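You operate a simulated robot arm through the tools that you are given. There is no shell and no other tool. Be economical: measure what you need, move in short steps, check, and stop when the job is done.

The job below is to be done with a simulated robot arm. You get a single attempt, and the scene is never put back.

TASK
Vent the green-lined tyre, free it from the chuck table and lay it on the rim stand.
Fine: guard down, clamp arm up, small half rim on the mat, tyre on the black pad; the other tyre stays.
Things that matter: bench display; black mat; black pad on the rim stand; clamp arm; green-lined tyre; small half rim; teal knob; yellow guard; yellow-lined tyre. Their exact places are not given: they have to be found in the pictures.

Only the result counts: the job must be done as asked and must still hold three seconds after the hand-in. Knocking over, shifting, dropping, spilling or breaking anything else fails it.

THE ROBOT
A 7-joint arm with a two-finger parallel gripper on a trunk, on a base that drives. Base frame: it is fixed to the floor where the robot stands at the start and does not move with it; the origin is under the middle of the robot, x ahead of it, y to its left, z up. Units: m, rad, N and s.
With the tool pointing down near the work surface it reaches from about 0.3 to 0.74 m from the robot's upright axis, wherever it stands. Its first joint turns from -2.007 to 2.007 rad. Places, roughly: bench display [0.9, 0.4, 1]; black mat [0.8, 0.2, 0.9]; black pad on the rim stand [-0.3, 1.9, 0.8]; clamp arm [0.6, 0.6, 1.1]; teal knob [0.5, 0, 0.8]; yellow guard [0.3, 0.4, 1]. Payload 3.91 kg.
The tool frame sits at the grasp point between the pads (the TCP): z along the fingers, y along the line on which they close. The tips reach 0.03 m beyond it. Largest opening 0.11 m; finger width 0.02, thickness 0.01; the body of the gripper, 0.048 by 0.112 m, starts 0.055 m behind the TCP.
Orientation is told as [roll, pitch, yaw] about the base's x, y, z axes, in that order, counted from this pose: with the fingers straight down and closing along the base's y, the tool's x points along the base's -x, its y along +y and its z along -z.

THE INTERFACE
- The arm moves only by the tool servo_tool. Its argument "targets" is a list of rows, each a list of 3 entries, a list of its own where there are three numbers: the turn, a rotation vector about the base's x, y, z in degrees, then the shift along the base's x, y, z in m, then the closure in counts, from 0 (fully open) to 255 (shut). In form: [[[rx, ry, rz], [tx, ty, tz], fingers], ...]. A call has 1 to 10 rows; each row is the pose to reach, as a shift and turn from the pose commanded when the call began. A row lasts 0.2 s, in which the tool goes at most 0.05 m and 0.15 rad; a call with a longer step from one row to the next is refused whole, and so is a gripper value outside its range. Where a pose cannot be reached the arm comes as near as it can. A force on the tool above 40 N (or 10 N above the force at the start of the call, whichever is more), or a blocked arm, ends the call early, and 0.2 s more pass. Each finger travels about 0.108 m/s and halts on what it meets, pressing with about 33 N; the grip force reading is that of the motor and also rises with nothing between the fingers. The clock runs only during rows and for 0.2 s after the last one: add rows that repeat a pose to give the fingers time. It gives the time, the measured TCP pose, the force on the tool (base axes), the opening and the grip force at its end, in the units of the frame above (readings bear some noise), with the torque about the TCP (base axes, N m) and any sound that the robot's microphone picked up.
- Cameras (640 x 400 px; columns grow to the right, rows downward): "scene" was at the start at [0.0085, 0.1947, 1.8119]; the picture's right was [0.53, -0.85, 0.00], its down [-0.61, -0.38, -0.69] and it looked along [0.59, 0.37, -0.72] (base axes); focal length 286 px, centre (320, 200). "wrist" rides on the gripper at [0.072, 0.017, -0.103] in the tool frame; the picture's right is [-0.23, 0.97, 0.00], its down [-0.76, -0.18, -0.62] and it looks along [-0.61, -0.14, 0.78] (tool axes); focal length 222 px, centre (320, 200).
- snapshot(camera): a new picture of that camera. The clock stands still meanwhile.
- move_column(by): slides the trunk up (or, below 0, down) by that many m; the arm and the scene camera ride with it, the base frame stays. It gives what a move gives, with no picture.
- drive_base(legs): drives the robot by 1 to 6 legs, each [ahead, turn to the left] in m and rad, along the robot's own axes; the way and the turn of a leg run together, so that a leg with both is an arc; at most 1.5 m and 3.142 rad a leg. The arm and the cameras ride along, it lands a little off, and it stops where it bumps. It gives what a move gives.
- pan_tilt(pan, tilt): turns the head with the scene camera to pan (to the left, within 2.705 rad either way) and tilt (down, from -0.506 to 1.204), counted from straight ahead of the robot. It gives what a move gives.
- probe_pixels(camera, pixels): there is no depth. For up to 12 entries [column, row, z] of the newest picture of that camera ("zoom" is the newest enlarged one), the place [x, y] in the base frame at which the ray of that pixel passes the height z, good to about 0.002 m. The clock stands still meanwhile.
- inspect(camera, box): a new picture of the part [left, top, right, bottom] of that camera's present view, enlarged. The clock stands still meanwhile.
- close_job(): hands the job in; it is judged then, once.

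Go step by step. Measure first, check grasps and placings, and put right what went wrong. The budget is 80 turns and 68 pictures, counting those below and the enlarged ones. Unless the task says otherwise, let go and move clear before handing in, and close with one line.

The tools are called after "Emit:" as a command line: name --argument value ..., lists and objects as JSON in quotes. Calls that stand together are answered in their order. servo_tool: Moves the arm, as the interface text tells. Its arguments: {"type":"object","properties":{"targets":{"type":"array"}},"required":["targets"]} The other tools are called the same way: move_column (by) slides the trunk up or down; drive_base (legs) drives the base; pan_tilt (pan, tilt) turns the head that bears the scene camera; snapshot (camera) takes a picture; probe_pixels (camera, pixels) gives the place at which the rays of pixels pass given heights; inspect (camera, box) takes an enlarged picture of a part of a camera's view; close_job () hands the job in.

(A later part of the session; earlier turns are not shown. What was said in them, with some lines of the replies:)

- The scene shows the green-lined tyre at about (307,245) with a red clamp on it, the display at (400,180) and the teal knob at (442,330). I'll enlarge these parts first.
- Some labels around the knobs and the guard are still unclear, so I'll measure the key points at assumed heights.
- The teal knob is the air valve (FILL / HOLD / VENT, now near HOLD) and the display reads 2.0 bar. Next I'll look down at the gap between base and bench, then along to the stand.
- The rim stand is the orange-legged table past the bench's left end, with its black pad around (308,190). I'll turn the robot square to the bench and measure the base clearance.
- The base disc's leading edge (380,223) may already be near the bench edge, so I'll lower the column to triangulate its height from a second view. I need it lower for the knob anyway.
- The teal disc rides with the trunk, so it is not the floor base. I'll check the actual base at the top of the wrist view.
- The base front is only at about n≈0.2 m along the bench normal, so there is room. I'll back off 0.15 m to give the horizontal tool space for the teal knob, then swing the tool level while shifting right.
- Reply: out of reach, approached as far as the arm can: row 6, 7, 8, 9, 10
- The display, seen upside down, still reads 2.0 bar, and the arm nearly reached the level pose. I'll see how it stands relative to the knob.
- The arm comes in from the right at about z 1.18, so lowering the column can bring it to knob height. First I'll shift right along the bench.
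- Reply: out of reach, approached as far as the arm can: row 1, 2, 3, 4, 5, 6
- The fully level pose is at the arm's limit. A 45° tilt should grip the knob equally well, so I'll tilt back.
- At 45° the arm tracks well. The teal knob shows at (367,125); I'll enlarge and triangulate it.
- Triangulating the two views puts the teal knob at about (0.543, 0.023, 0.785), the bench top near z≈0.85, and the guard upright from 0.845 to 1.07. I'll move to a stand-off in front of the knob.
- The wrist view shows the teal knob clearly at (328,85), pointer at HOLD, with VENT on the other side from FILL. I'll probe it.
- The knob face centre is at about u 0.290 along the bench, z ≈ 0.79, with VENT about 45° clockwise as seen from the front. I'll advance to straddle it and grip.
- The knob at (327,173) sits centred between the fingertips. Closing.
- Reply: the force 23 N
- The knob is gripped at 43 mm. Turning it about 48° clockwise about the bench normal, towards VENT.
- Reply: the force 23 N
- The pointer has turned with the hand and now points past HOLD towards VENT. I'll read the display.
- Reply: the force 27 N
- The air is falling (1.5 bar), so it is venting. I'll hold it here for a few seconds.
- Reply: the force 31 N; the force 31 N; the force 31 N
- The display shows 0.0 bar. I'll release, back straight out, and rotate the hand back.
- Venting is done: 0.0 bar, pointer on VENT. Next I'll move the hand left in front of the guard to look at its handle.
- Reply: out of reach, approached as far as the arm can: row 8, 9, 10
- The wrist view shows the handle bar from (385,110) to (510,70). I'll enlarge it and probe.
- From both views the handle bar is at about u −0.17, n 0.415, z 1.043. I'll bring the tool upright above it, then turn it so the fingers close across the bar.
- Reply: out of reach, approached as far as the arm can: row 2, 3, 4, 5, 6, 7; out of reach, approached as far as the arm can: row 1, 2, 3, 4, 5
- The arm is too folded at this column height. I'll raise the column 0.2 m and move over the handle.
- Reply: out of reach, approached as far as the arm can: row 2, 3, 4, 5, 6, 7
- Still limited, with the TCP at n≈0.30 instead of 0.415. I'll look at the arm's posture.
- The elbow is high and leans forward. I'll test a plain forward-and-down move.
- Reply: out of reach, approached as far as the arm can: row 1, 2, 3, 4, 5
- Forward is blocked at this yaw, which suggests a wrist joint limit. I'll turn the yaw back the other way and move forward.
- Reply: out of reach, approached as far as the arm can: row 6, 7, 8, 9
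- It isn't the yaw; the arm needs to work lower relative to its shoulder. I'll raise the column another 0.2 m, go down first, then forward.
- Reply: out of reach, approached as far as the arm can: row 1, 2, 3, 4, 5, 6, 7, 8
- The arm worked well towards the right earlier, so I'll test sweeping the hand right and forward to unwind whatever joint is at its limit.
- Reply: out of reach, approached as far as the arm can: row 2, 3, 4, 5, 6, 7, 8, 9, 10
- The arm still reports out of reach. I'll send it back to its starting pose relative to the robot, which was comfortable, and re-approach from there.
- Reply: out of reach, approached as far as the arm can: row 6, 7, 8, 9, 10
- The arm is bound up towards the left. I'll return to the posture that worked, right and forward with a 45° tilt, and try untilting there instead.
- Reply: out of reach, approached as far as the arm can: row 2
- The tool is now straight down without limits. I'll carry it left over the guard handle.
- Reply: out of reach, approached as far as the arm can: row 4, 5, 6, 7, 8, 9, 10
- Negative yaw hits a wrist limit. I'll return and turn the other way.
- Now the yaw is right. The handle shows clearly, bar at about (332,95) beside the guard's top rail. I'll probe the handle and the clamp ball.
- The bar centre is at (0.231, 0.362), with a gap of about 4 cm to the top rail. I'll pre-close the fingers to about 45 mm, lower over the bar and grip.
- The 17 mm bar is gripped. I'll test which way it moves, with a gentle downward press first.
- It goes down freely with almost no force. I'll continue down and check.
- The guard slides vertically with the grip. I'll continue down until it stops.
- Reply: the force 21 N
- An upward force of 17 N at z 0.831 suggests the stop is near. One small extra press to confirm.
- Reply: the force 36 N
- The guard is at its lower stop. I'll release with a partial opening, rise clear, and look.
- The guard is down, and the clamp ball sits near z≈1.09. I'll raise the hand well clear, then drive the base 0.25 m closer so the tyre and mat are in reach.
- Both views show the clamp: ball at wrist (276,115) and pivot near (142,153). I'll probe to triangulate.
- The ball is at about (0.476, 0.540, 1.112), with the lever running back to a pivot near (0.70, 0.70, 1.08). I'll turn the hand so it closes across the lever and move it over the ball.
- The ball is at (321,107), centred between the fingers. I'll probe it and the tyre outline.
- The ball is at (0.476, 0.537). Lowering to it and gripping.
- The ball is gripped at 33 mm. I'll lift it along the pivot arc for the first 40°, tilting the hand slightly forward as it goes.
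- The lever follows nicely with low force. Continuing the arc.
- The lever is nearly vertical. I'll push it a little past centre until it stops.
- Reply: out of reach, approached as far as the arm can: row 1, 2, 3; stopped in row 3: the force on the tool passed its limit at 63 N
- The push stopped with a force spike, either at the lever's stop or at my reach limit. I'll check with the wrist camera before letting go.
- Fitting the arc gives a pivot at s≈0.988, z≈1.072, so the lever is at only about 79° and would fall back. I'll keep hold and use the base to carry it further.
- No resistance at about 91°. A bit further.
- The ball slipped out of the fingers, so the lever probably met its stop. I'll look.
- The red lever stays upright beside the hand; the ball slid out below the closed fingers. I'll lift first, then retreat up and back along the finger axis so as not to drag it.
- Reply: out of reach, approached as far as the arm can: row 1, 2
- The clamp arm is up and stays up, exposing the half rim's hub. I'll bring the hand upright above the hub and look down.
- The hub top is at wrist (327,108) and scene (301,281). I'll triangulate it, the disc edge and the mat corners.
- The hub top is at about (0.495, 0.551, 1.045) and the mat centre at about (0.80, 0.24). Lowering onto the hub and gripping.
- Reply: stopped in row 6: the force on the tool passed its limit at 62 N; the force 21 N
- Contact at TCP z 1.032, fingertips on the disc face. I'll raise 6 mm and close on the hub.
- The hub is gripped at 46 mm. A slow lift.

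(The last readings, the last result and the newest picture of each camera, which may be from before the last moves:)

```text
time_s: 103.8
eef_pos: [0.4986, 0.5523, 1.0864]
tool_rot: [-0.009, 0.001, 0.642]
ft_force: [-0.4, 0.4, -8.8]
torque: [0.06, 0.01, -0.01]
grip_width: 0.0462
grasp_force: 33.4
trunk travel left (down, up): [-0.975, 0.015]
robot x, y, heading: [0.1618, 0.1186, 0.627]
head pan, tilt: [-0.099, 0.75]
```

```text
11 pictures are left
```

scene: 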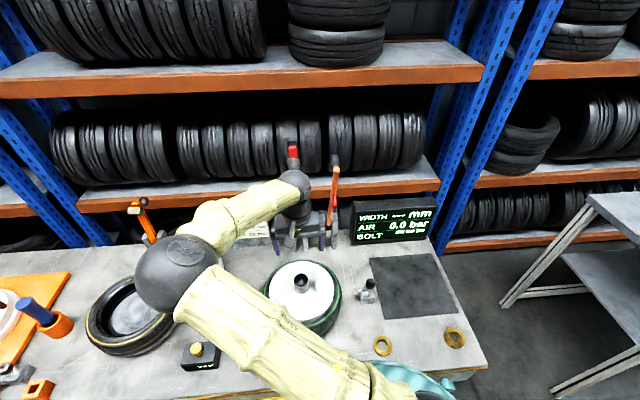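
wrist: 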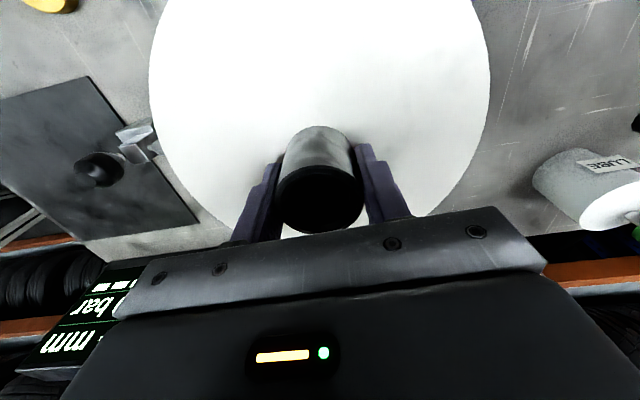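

Lifted, with about 9 N of weight and a firm hold. I'll raise it and carry it over the mat.

Emit:
servo_tool --targets '[[[0, 0, 0], [0, 0, 0.04], 255], [[0, 0, 0], [0, 0, 0.08], 255], [[0, 0, 0], [0.025, -0.026, 0.1], 255], [[0, 0, 0], [0.055, -0.057, 0.1], 255], [[0, 0, 0], [0.085, -0.088, 0.1], 255], [[0, 0, 0], [0.118, -0.122, 0.1], 255], [[0, 0, 0], [0.151, -0.156, 0.1], 255], [[0, 0, 0], [0.184, -0.19, 0.1], 255], [[0, 0, 0], [0.217, -0.224, 0.1], 255], [[0, 0, 0], [0.25, -0.258, 0.1], 255]]'

Emit:
servo_tool --targets '[[[0, 0, 0], [0.025, -0.027, 0], 255], [[0, 0, 0], [0.051, -0.054, 0], 255], [[0, 0, 0], [0.051, -0.054, -0.03], 255], [[0, 0, 0], [0.051, -0.054, -0.06], 255], [[0, 0, 0], [0.051, -0.054, -0.09], 255], [[0, 0, 0], [0.051, -0.054, -0.12], 255]]'

Emit:
snapshot --camera "scene"

```text
time_s: 106.0
eef_pos: [0.7482, 0.2931, 1.1859]
tool_rot: [-0.007, 0.003, 0.641]
ft_force: [1.4, -0.3, -8.8]
torque: [0.02, -0.05, 0.03]
grip_width: 0.0458
grasp_force: 32.4
trunk travel left (down, up): [-0.975, 0.015]
robot x, y, heading: [0.1618, 0.1166, 0.625]
head pan, tilt: [-0.099, 0.75]
```

```text
time_s: 107.3
eef_pos: [0.7992, 0.2419, 1.0671]
tool_rot: [-0.01, 0.004, 0.641]
ft_force: [-0.6, -0.3, -8.5]
torque: [-0.03, -0.03, 0.02]
grip_width: 0.0459
grasp_force: 32.9
trunk travel left (down, up): [-0.975, 0.015]
robot x, y, heading: [0.1615, 0.1181, 0.625]
head pan, tilt: [-0.099, 0.75]
```

```text
10 pictures are left
```

scene: 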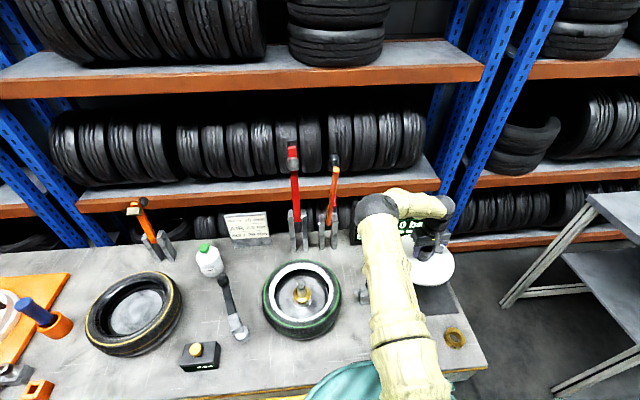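

It hangs over the mat and the open tyre is visible on the chuck. Lowering in stages, watching the force.

Emit:
servo_tool --targets '[[[0, 0, 0], [0, 0, -0.025], 255], [[0, 0, 0], [0, 0, -0.05], 255], [[0, 0, 0], [0, 0, -0.075], 255], [[0, 0, 0], [0, 0, -0.095], 255]]'

Emit:
servo_tool --targets '[[[0, 0, 0], [0, 0, -0.01], 255], [[0, 0, 0], [0, 0, -0.02], 255], [[0, 0, 0], [0, 0, -0.03], 255]]'

```text
time_s: 108.3
eef_pos: [0.7996, 0.2411, 0.9716]
tool_rot: [-0.008, 0.002, 0.641]
ft_force: [-0.5, 0.3, -8.8]
torque: [0.03, 0.0, 0.03]
grip_width: 0.0459
grasp_force: 33.0
trunk travel left (down, up): [-0.975, 0.015]
robot x, y, heading: [0.1646, 0.1203, 0.629]
head pan, tilt: [-0.099, 0.75]
```

```text
time_s: 109.2
eef_pos: [0.7994, 0.2399, 0.949]
tool_rot: [-0.014, -0.007, 0.644]
ft_force: [3.3, -1.8, 39.2]
torque: [0.65, 1.23, -0.05]
grip_width: 0.0463
grasp_force: 32.8
trunk travel left (down, up): [-0.975, 0.015]
robot x, y, heading: [0.1614, 0.1205, 0.627]
head pan, tilt: [-0.099, 0.75]
```

Contact: it rests at TCP z≈0.952. I'll relieve the pressure, release and rise.

Emit:
servo_tool --targets '[[[0, 0, 0], [0, 0, 0.006], 255], [[0, 0, 0], [0, 0, 0.007], 180], [[0, 0, 0], [0, 0, 0.007], 0], [[0, 0, 0], [0, 0, 0.007], 0], [[0, 0, 0], [0, 0, 0.04], 0], [[0, 0, 0], [0, 0, 0.085], 0], [[0, 0, 0], [0, 0, 0.13], 0], [[0, 0, 0], [0, 0, 0.175], 0], [[0, 0, 0], [0, 0, 0.22], 0], [[0, 0, 0], [0, 0, 0.26], 0]]'

Emit:
servo_tool --targets '[[[0, 0, 0], [-0.033, 0.034, 0], 0], [[0, 0, 0], [-0.066, 0.068, 0], 0], [[0, 0, 0], [-0.099, 0.102, 0], 0], [[0, 0, 0], [-0.132, 0.136, 0], 0], [[0, 0, 0], [-0.165, 0.17, 0], 0], [[0, 0, 0], [-0.198, 0.204, 0], 0], [[0, 0, 0], [-0.231, 0.238, 0], 0], [[0, 0, 0], [-0.264, 0.272, 0], 0], [[0, 0, 0], [-0.29, 0.3, 0], 0], [[0, 0, 0], [-0.302, 0.312, 0], 0]]'

Emit:
snapshot --camera "wrist"

Emit:
inspect --camera "scene" --box '[180, 200, 500, 400]'

```text
time_s: 111.3
eef_pos: [0.801, 0.2414, 1.2016]
tool_rot: [-0.009, 0.001, 0.642]
ft_force: [-0.7, -0.5, 0.3]
torque: [0.0, -0.02, -0.01]
grip_width: 0.1101
grasp_force: 0.1
trunk travel left (down, up): [-0.975, 0.015]
robot x, y, heading: [0.167, 0.1203, 0.624]
head pan, tilt: [-0.099, 0.75]
```

```text
time_s: 113.5
eef_pos: [0.4979, 0.5531, 1.1999]
tool_rot: [-0.01, 0.001, 0.64]
ft_force: [-0.1, -0.3, -0.4]
torque: [0.01, 0.0, 0.0]
grip_width: 0.11
grasp_force: 0.1
trunk travel left (down, up): [-0.975, 0.015]
robot x, y, heading: [0.162, 0.1172, 0.628]
head pan, tilt: [-0.099, 0.75]
```

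```text
9 pictures are left
```

wrist: 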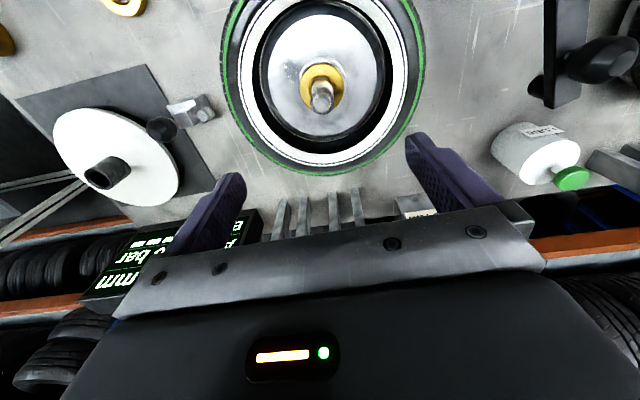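

```text
2.00 times, centred on (340, 300) of scene
```

zoom: 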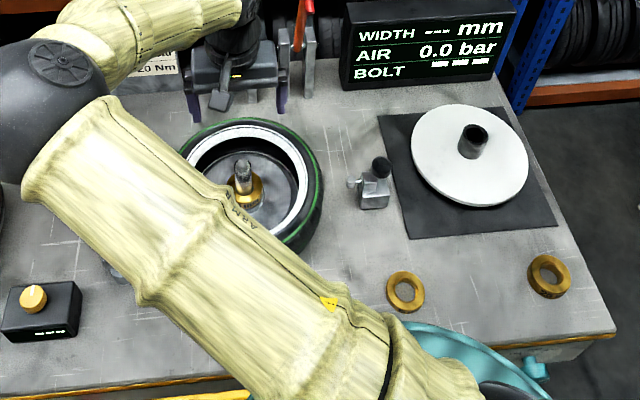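

The half rim lies on the mat. Now I'll measure the tyre's wall in the wrist view: outer edges near (221,75) and (424,75), inner opening near (262,75) to (390,75).

Emit:
probe_pixels --camera "wrist" --pixels '[[221, 75, 0.97], [424, 70, 0.97], [262, 75, 0.97], [390, 72, 0.97], [241, 75, 0.97], [407, 72, 0.97], [323, 175, 0.97], [323, 153, 0.97], [320, 105, 0.97], [322, 143, 0.97]]'

Emit:
inspect --camera "wrist" --box '[200, 0, 450, 190]'

```text
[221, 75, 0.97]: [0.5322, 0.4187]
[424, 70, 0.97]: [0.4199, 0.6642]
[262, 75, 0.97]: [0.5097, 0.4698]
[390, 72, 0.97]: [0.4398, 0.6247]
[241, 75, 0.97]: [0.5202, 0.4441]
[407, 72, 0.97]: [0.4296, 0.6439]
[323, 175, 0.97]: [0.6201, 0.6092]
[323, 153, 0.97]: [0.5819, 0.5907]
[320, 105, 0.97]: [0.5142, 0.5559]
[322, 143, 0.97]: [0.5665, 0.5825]
```

```text
2.11 times, centred on (325, 95) of wrist
```

zoom: 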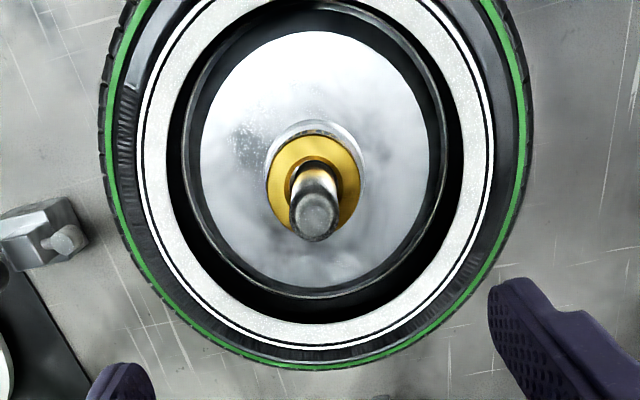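

The wall spans radii of roughly 0.08 to 0.127 around centre (0.498, 0.553). I'll turn the hand radial and go above the tyre's near side.

Emit:
servo_tool --targets '[[[0, 0, 8.5], [-0.0084, -0.006, 0], 70], [[0, 0, 17], [-0.0168, -0.012, 0], 70], [[0, 0, 25.5], [-0.0252, -0.018, 0], 70], [[0, 0, 34], [-0.0336, -0.024, 0], 70], [[0, 0, 42.5], [-0.042, -0.03, 0], 70], [[0, 0, 51], [-0.0504, -0.036, 0], 70], [[0, 0, 59.5], [-0.0588, -0.042, 0], 70], [[0, 0, 68], [-0.0672, -0.048, -0.03], 70], [[0, 0, 76.5], [-0.0756, -0.054, -0.06], 70], [[0, 0, 85], [-0.084, -0.06, -0.09], 70]]'

Emit:
snapshot --camera "wrist"

```text
time_s: 115.8
eef_pos: [0.4118, 0.494, 1.1119]
tool_rot: [-0.008, 0.001, 2.125]
ft_force: [0.7, 0.5, -0.4]
torque: [0.0, 0.0, -0.01]
grip_width: 0.0797
grasp_force: 0.2
trunk travel left (down, up): [-0.975, 0.015]
robot x, y, heading: [0.1643, 0.114, 0.628]
head pan, tilt: [-0.099, 0.75]
```

```text
6 pictures are left
```

wrist: 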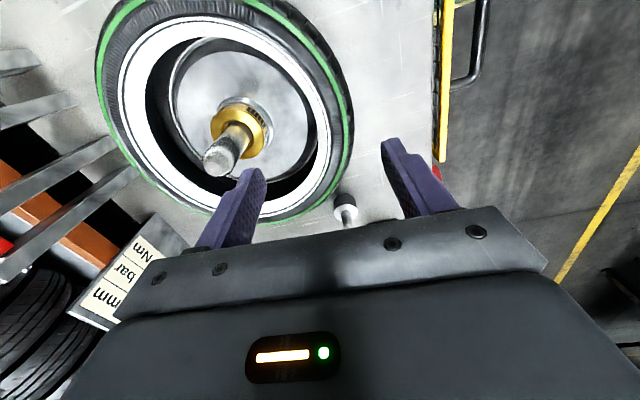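

I'll probe the near wall edges at wrist (318,115) inner and (353,120) outer.

Emit:
probe_pixels --camera "wrist" --pixels '[[353, 115, 0.96], [329, 115, 0.97], [318, 115, 0.97], [353, 115, 0.94], [352, 140, 0.96], [328, 140, 0.97], [220, 165, 1.02]]'

```text
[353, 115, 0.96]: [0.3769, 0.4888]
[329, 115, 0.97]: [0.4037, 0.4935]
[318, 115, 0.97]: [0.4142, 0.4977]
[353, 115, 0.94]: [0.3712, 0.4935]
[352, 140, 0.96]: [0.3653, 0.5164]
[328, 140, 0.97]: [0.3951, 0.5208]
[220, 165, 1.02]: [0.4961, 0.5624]
```

I'll shift 1 cm outward to centre on the wall, lower and grip.

Emit:
servo_tool --targets '[[[0, 0, 0], [-0.008, -0.006, -0.03], 70], [[0, 0, 0], [-0.008, -0.006, -0.07], 70], [[0, 0, 0], [-0.008, -0.006, -0.11], 70], [[0, 0, 0], [-0.008, -0.006, -0.14], 70], [[0, 0, 0], [-0.008, -0.006, -0.157], 70], [[0, 0, 0], [-0.008, -0.006, -0.157], 70]]'

Emit:
servo_tool --targets '[[[0, 0, 0], [0, 0, 0], 255], [[0, 0, 0], [0, 0, 0], 255], [[0, 0, 0], [0, 0, 0], 255], [[0, 0, 0], [0, 0, 0], 255]]'

```text
time_s: 116.9
eef_pos: [0.4064, 0.4859, 0.9663]
tool_rot: [-0.017, 0.002, 2.121]
ft_force: [-4.0, -5.3, 19.7]
torque: [0.34, -0.48, -0.02]
grip_width: 0.0768
grasp_force: 0.1
trunk travel left (down, up): [-0.975, 0.015]
robot x, y, heading: [0.162, 0.1184, 0.631]
head pan, tilt: [-0.099, 0.75]
stopped in row 5: the force on the tool passed its limit at 62 N (the readings are from after the stop); the commanded pose is now the measured one
```

```text
time_s: 117.9
eef_pos: [0.4059, 0.4849, 0.9667]
tool_rot: [-0.018, 0.0, 2.124]
ft_force: [2.0, 4.5, 33.1]
torque: [0.62, -0.09, 0.27]
grip_width: 0.0415
grasp_force: 33.3
trunk travel left (down, up): [-0.975, 0.015]
robot x, y, heading: [0.1619, 0.1176, 0.624]
head pan, tilt: [-0.099, 0.75]
```

The fingers closed on 41 mm, plausibly the tyre wall. A slow test lift.

Emit:
servo_tool --targets '[[[0, 0, 0], [0, 0, 0.004], 255], [[0, 0, 0], [0, 0, 0.012], 255], [[0, 0, 0], [0, 0, 0.02], 255], [[0, 0, 0], [0, 0, 0.03], 255], [[0, 0, 0], [0, 0, 0.04], 255]]'

Emit:
snapshot --camera "wrist"

```text
time_s: 119.1
eef_pos: [0.4059, 0.4854, 1.0062]
tool_rot: [-0.014, 0.003, 2.124]
ft_force: [0.3, -0.5, -10.5]
torque: [-0.69, 1.01, 0.01]
grip_width: 0.0412
grasp_force: 32.9
trunk travel left (down, up): [-0.975, 0.015]
robot x, y, heading: [0.1631, 0.1195, 0.626]
head pan, tilt: [-0.099, 0.75]
```

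```text
5 pictures are left
```

wrist: 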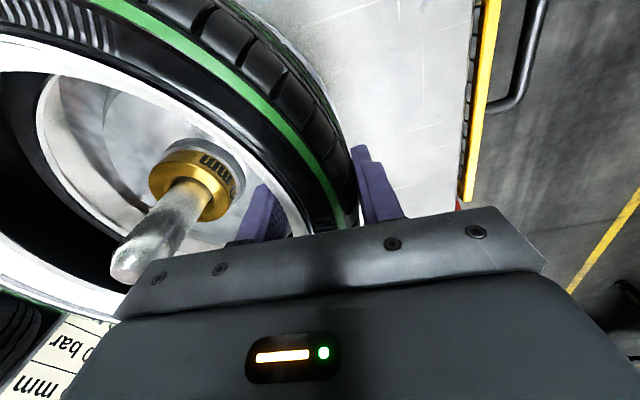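

The tyre lifts freely (10.5 N) and is well held. I'll raise it clear of the spindle, then back the base away from the bench.

Emit:
servo_tool --targets '[[[0, 0, 0], [0, 0, 0.03], 255], [[0, 0, 0], [0, 0, 0.06], 255], [[0, 0, 0], [0, 0, 0.09], 255], [[0, 0, 0], [0, 0, 0.12], 255], [[0, 0, 0], [0, 0, 0.15], 255], [[0, 0, 0], [0, 0, 0.18], 255], [[0, 0, 0], [0, 0, 0.21], 255], [[0, 0, 0], [0, 0, 0.24], 255], [[0, 0, 0], [0, 0, 0.27], 255], [[0, 0, 0], [0, 0, 0.29], 255]]'

Emit:
drive_base --legs '[[-0.25, 0], [0, 1.571]]'

Emit:
pan_tilt --pan -0.4 --tilt 0.6

Emit:
snapshot --camera "scene"

```text
time_s: 121.3
eef_pos: [0.4073, 0.4852, 1.2976]
tool_rot: [-0.015, 0.003, 2.123]
ft_force: [-0.5, -1.3, -11.1]
torque: [-0.69, 1.05, -0.03]
grip_width: 0.0403
grasp_force: 33.1
trunk travel left (down, up): [-0.975, 0.015]
robot x, y, heading: [0.1631, 0.1209, 0.626]
head pan, tilt: [-0.099, 0.75]
```

```text
time_s: 128.9
eef_pos: [-0.4091, 0.2154, 1.2961]
tool_rot: [-0.015, 0.003, -2.587]
ft_force: [0.1, 0.3, -11.4]
torque: [-1.06, -0.64, 0.02]
grip_width: 0.0394
grasp_force: 32.9
trunk travel left (down, up): [-0.975, 0.015]
robot x, y, heading: [-0.043, -0.0286, 2.195]
head pan, tilt: [-0.099, 0.75]
```

```text
time_s: 129.7
eef_pos: [-0.4083, 0.2139, 1.2973]
tool_rot: [-0.013, 0.003, -2.587]
ft_force: [0.5, -0.1, -10.6]
torque: [-1.07, -0.65, 0.0]
grip_width: 0.0396
grasp_force: 32.7
trunk travel left (down, up): [-0.975, 0.015]
robot x, y, heading: [-0.0401, -0.0309, 2.198]
head pan, tilt: [-0.4, 0.6]
```

```text
4 pictures are left
```

scene: 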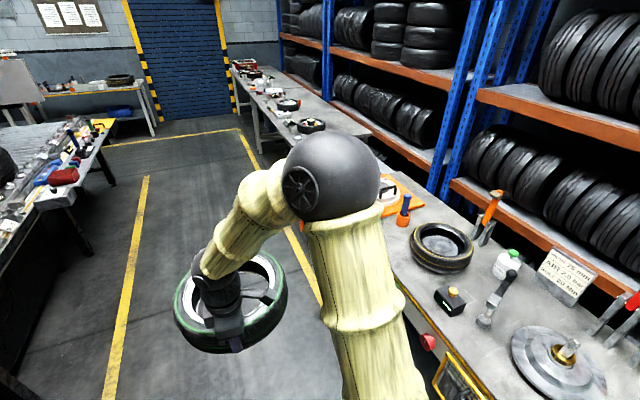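

The aisle ahead is clear and the tyre hangs steadily. I'll drive along the bench to the stand and turn back to face it.

Emit:
drive_base --legs '[[1.5, 0], [0.07, 0], [0, -1.571]]'

Emit:
pan_tilt --pan -0.1 --tilt 0.8

Emit:
snapshot --camera "scene"

```text
time_s: 144.7
eef_pos: [-0.7282, 1.6104, 1.2968]
tool_rot: [-0.014, 0.003, 2.116]
ft_force: [-0.6, 0.5, -10.1]
torque: [-0.59, 1.06, -0.01]
grip_width: 0.0392
grasp_force: 32.5
trunk travel left (down, up): [-0.975, 0.015]
robot x, y, heading: [-0.9764, 1.2505, 0.619]
head pan, tilt: [-0.4, 0.6]
```

```text
time_s: 145.5
eef_pos: [-0.7289, 1.6119, 1.2956]
tool_rot: [-0.014, 0.004, 2.115]
ft_force: [0.4, -0.1, -10.8]
torque: [-0.58, 1.07, 0.0]
grip_width: 0.0393
grasp_force: 32.5
trunk travel left (down, up): [-0.975, 0.015]
robot x, y, heading: [-0.9774, 1.2481, 0.614]
head pan, tilt: [-0.099, 0.799]
```

```text
3 pictures are left
```

scene: 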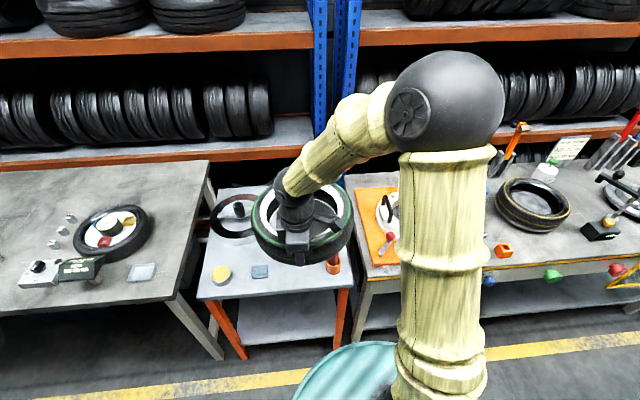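

The rim stand is in view (front edge (198,298)–(352,285)), but the held tyre hides the pad. I'll swing the tyre to the right and look once.

Emit:
servo_tool --targets '[[[0, 0, 0], [0.0232, -0.0326, 0], 255], [[0, 0, 0], [0.0464, -0.0652, 0], 255], [[0, 0, 0], [0.0696, -0.0978, 0], 255], [[0, 0, 0], [0.0928, -0.1304, 0], 255], [[0, 0, 0], [0.116, -0.163, 0], 255], [[0, 0, 0], [0.1392, -0.1956, 0], 255], [[0, 0, 0], [0.1624, -0.2282, 0], 255], [[0, 0, 0], [0.174, -0.2445, 0], 255]]'

Emit:
inspect --camera "scene" --box '[180, 160, 420, 310]'

```text
time_s: 147.3
eef_pos: [-0.5529, 1.3673, 1.2952]
tool_rot: [-0.01, 0.001, 2.115]
ft_force: [0.1, -0.3, -11.8]
torque: [-0.61, 1.08, -0.05]
grip_width: 0.0395
grasp_force: 32.9
trunk travel left (down, up): [-0.975, 0.015]
robot x, y, heading: [-0.9754, 1.246, 0.618]
head pan, tilt: [-0.099, 0.799]
```

```text
2.67 times, centred on (300, 235) of scene
```

zoom: 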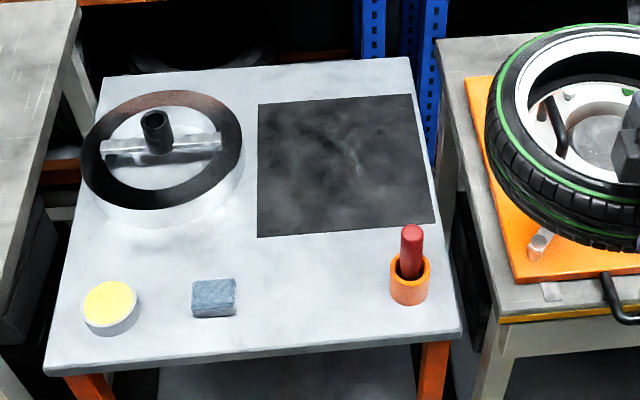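

The pad is clear now: zoom corners (258,105), (410,94), (437,222), (257,237). I'll probe them at several heights.

Emit:
probe_pixels --camera "zoom" --pixels '[[258, 105, 0.8], [410, 94, 0.8], [437, 222, 0.8], [257, 237, 0.8], [342, 160, 0.75], [342, 160, 0.8], [342, 160, 0.85], [45, 368, 0.8], [462, 332, 0.8], [411, 232, 0.92], [409, 275, 0.85], [500, 318, 0.85]]'

```text
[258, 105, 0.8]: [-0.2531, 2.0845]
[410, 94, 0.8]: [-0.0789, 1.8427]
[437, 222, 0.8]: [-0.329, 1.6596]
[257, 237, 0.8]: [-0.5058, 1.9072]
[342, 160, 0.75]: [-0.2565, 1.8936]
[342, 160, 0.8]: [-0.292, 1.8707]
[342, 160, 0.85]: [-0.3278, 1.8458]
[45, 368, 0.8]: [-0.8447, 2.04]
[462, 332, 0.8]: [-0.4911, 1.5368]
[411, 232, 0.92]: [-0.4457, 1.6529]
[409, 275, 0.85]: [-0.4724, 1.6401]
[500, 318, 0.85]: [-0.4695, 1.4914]
```

At z 0.8 the pad is about 0.30 m square, centred at (−0.29, 1.873), which agrees with the rough place. I'll drive 0.2 m closer and bring the tyre above it.

Emit:
drive_base --legs '[[0.2, 0]]'

```text
time_s: 149.1
eef_pos: [-0.3867, 1.4831, 1.295]
tool_rot: [-0.013, 0.001, 2.109]
ft_force: [0.5, 0.1, -11.4]
torque: [-0.61, 1.1, -0.03]
grip_width: 0.0391
grasp_force: 32.9
trunk travel left (down, up): [-0.975, 0.015]
robot x, y, heading: [-0.8109, 1.3675, 0.614]
head pan, tilt: [-0.099, 0.799]
```

Emit:
servo_tool --targets '[[[0, 0, 0], [0, 0.042, 0], 255], [[0, 0, 0], [0, 0.084, 0], 255], [[0, 0, 0], [0, 0.126, 0], 255], [[0, 0, 0], [0, 0.168, 0], 255], [[0, 0, 0], [0, 0.21, 0], 255], [[0, 0, 0], [0, 0.252, 0], 255], [[0, 0, 0], [0.001, 0.294, 0], 255], [[0, 0, 0], [0.002, 0.327, 0], 255], [[0, 0, 0], [0.002, 0.327, 0], 255]]'

Emit:
servo_tool --targets '[[[0, 0, 0], [0, 0, -0.04], 255], [[0, 0, 0], [0, 0, -0.08], 255], [[0, 0, 0], [0, 0, -0.12], 255], [[0, 0, 0], [0, 0, -0.16], 255], [[0, 0, 0], [0, 0, -0.2], 255], [[0, 0, 0], [0, 0, -0.24], 255], [[0, 0, 0], [0, 0, -0.27], 255], [[0, 0, 0], [0, 0, -0.3], 255]]'

Emit:
snapshot --camera "scene"

```text
time_s: 151.1
eef_pos: [-0.3847, 1.8102, 1.2933]
tool_rot: [-0.011, 0.001, 2.112]
ft_force: [-0.2, -0.9, -10.8]
torque: [-0.61, 1.09, -0.03]
grip_width: 0.0394
grasp_force: 32.4
trunk travel left (down, up): [-0.975, 0.015]
robot x, y, heading: [-0.8098, 1.3631, 0.613]
head pan, tilt: [-0.099, 0.799]
```

```text
time_s: 152.9
eef_pos: [-0.3843, 1.8115, 0.9946]
tool_rot: [-0.012, 0.002, 2.11]
ft_force: [1.0, 0.7, -10.7]
torque: [-0.6, 1.07, -0.01]
grip_width: 0.0395
grasp_force: 33.5
trunk travel left (down, up): [-0.975, 0.015]
robot x, y, heading: [-0.8138, 1.3624, 0.61]
head pan, tilt: [-0.099, 0.799]
```

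```text
1 pictures are left
```

scene: 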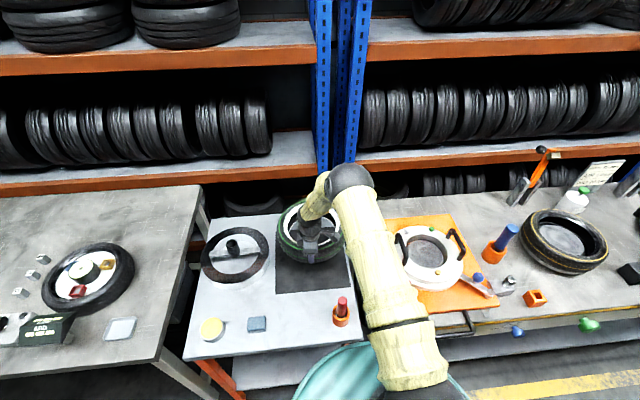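

The tyre hovers over the pad. The pad's near-left corner (274,293) lets me triangulate the height against the earlier view.

Emit:
probe_pixels --camera "scene" --pixels '[[274, 293, 0.75], [274, 293, 0.8], [274, 293, 0.85], [184, 355, 0.8], [184, 355, 0.76], [355, 286, 0.8], [310, 228, 0.97], [342, 302, 0.92], [278, 222, 0.96], [343, 240, 0.96]]'

```text
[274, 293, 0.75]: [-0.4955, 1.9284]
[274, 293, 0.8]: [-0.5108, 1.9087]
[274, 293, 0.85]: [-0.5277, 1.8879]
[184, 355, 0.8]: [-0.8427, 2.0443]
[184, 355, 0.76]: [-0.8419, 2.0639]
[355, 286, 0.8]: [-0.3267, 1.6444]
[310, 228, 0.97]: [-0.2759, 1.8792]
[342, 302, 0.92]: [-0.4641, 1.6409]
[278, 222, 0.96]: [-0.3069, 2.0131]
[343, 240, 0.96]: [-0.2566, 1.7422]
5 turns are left
```

The heights agree at z≈0.80, so the position is right. Lowering slowly until contact stops the move.

Emit:
servo_tool --targets '[[[0, 0, 0], [0, 0, -0.025], 255], [[0, 0, 0], [0, 0, -0.05], 255], [[0, 0, 0], [0, 0, -0.07], 255], [[0, 0, 0], [0, 0, -0.085], 255], [[0, 0, 0], [0, 0, -0.097], 255], [[0, 0, 0], [0, 0, -0.109], 255], [[0, 0, 0], [0, 0, -0.12], 255], [[0, 0, 0], [0, 0, -0.13], 255], [[0, 0, 0], [0, 0, -0.14], 255], [[0, 0, 0], [0, 0, -0.15], 255]]'

```text
time_s: 154.3
eef_pos: [-0.3856, 1.8106, 0.8972]
tool_rot: [-0.019, 0.006, 2.11]
ft_force: [-7.2, -10.6, 28.0]
torque: [-1.4, 1.54, -0.15]
grip_width: 0.0397
grasp_force: 33.3
trunk travel left (down, up): [-0.975, 0.015]
robot x, y, heading: [-0.8097, 1.3632, 0.612]
head pan, tilt: [-0.099, 0.799]
stopped in row 7: the force on the tool passed its limit at 45 N (the readings are from after the stop); the commanded pose is now the measured one
4 turns are left
```

The tyre touches the pad at TCP z 0.897. I'll relieve slightly, open, and rise straight up.

Emit:
servo_tool --targets '[[[0, 0, 0], [0, 0, 0.003], 255], [[0, 0, 0], [0, 0, 0.003], 160], [[0, 0, 0], [0, 0, 0.003], 70], [[0, 0, 0], [0, 0, 0.003], 50], [[0, 0, 0], [0, 0, 0.003], 50], [[0, 0, 0], [0, 0, 0.03], 50], [[0, 0, 0], [0, 0, 0.07], 50], [[0, 0, 0], [0, 0, 0.115], 50], [[0, 0, 0], [0, 0, 0.16], 50], [[0, 0, 0], [0, 0, 0.21], 50]]'

Emit:
snapshot --camera "scene"

```text
time_s: 156.5
eef_pos: [-0.3815, 1.8112, 1.1036]
tool_rot: [-0.022, 0.002, 2.11]
ft_force: [-0.6, 0.4, -0.2]
torque: [0.01, 0.0, -0.01]
grip_width: 0.0883
grasp_force: 0.0
trunk travel left (down, up): [-0.975, 0.015]
robot x, y, heading: [-0.8134, 1.3644, 0.614]
head pan, tilt: [-0.099, 0.799]
```

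```text
0 pictures are left
3 turns are left
```

scene: 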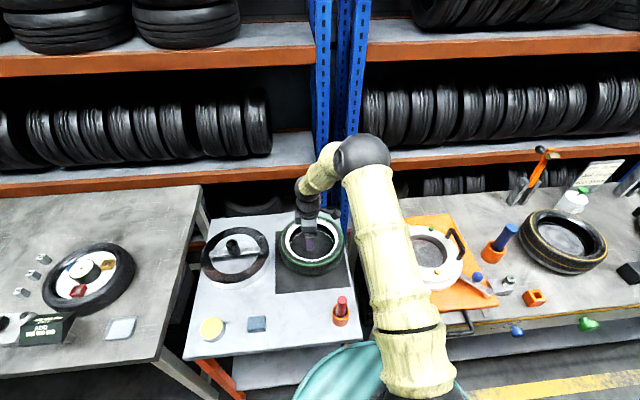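

The tyre lies flat on the black pad, around (311,246), and the hand is empty and clear above it. Handing in.

Emit:
close_job

```text
The job is handed in.
```

The green-lined tyre is vented (display at 0.0 bar) and lies flat on the rim stand's black pad. The guard is down, the clamp arm is up, the small half rim is on the mat, and the yellow-lined tyre was not touched.
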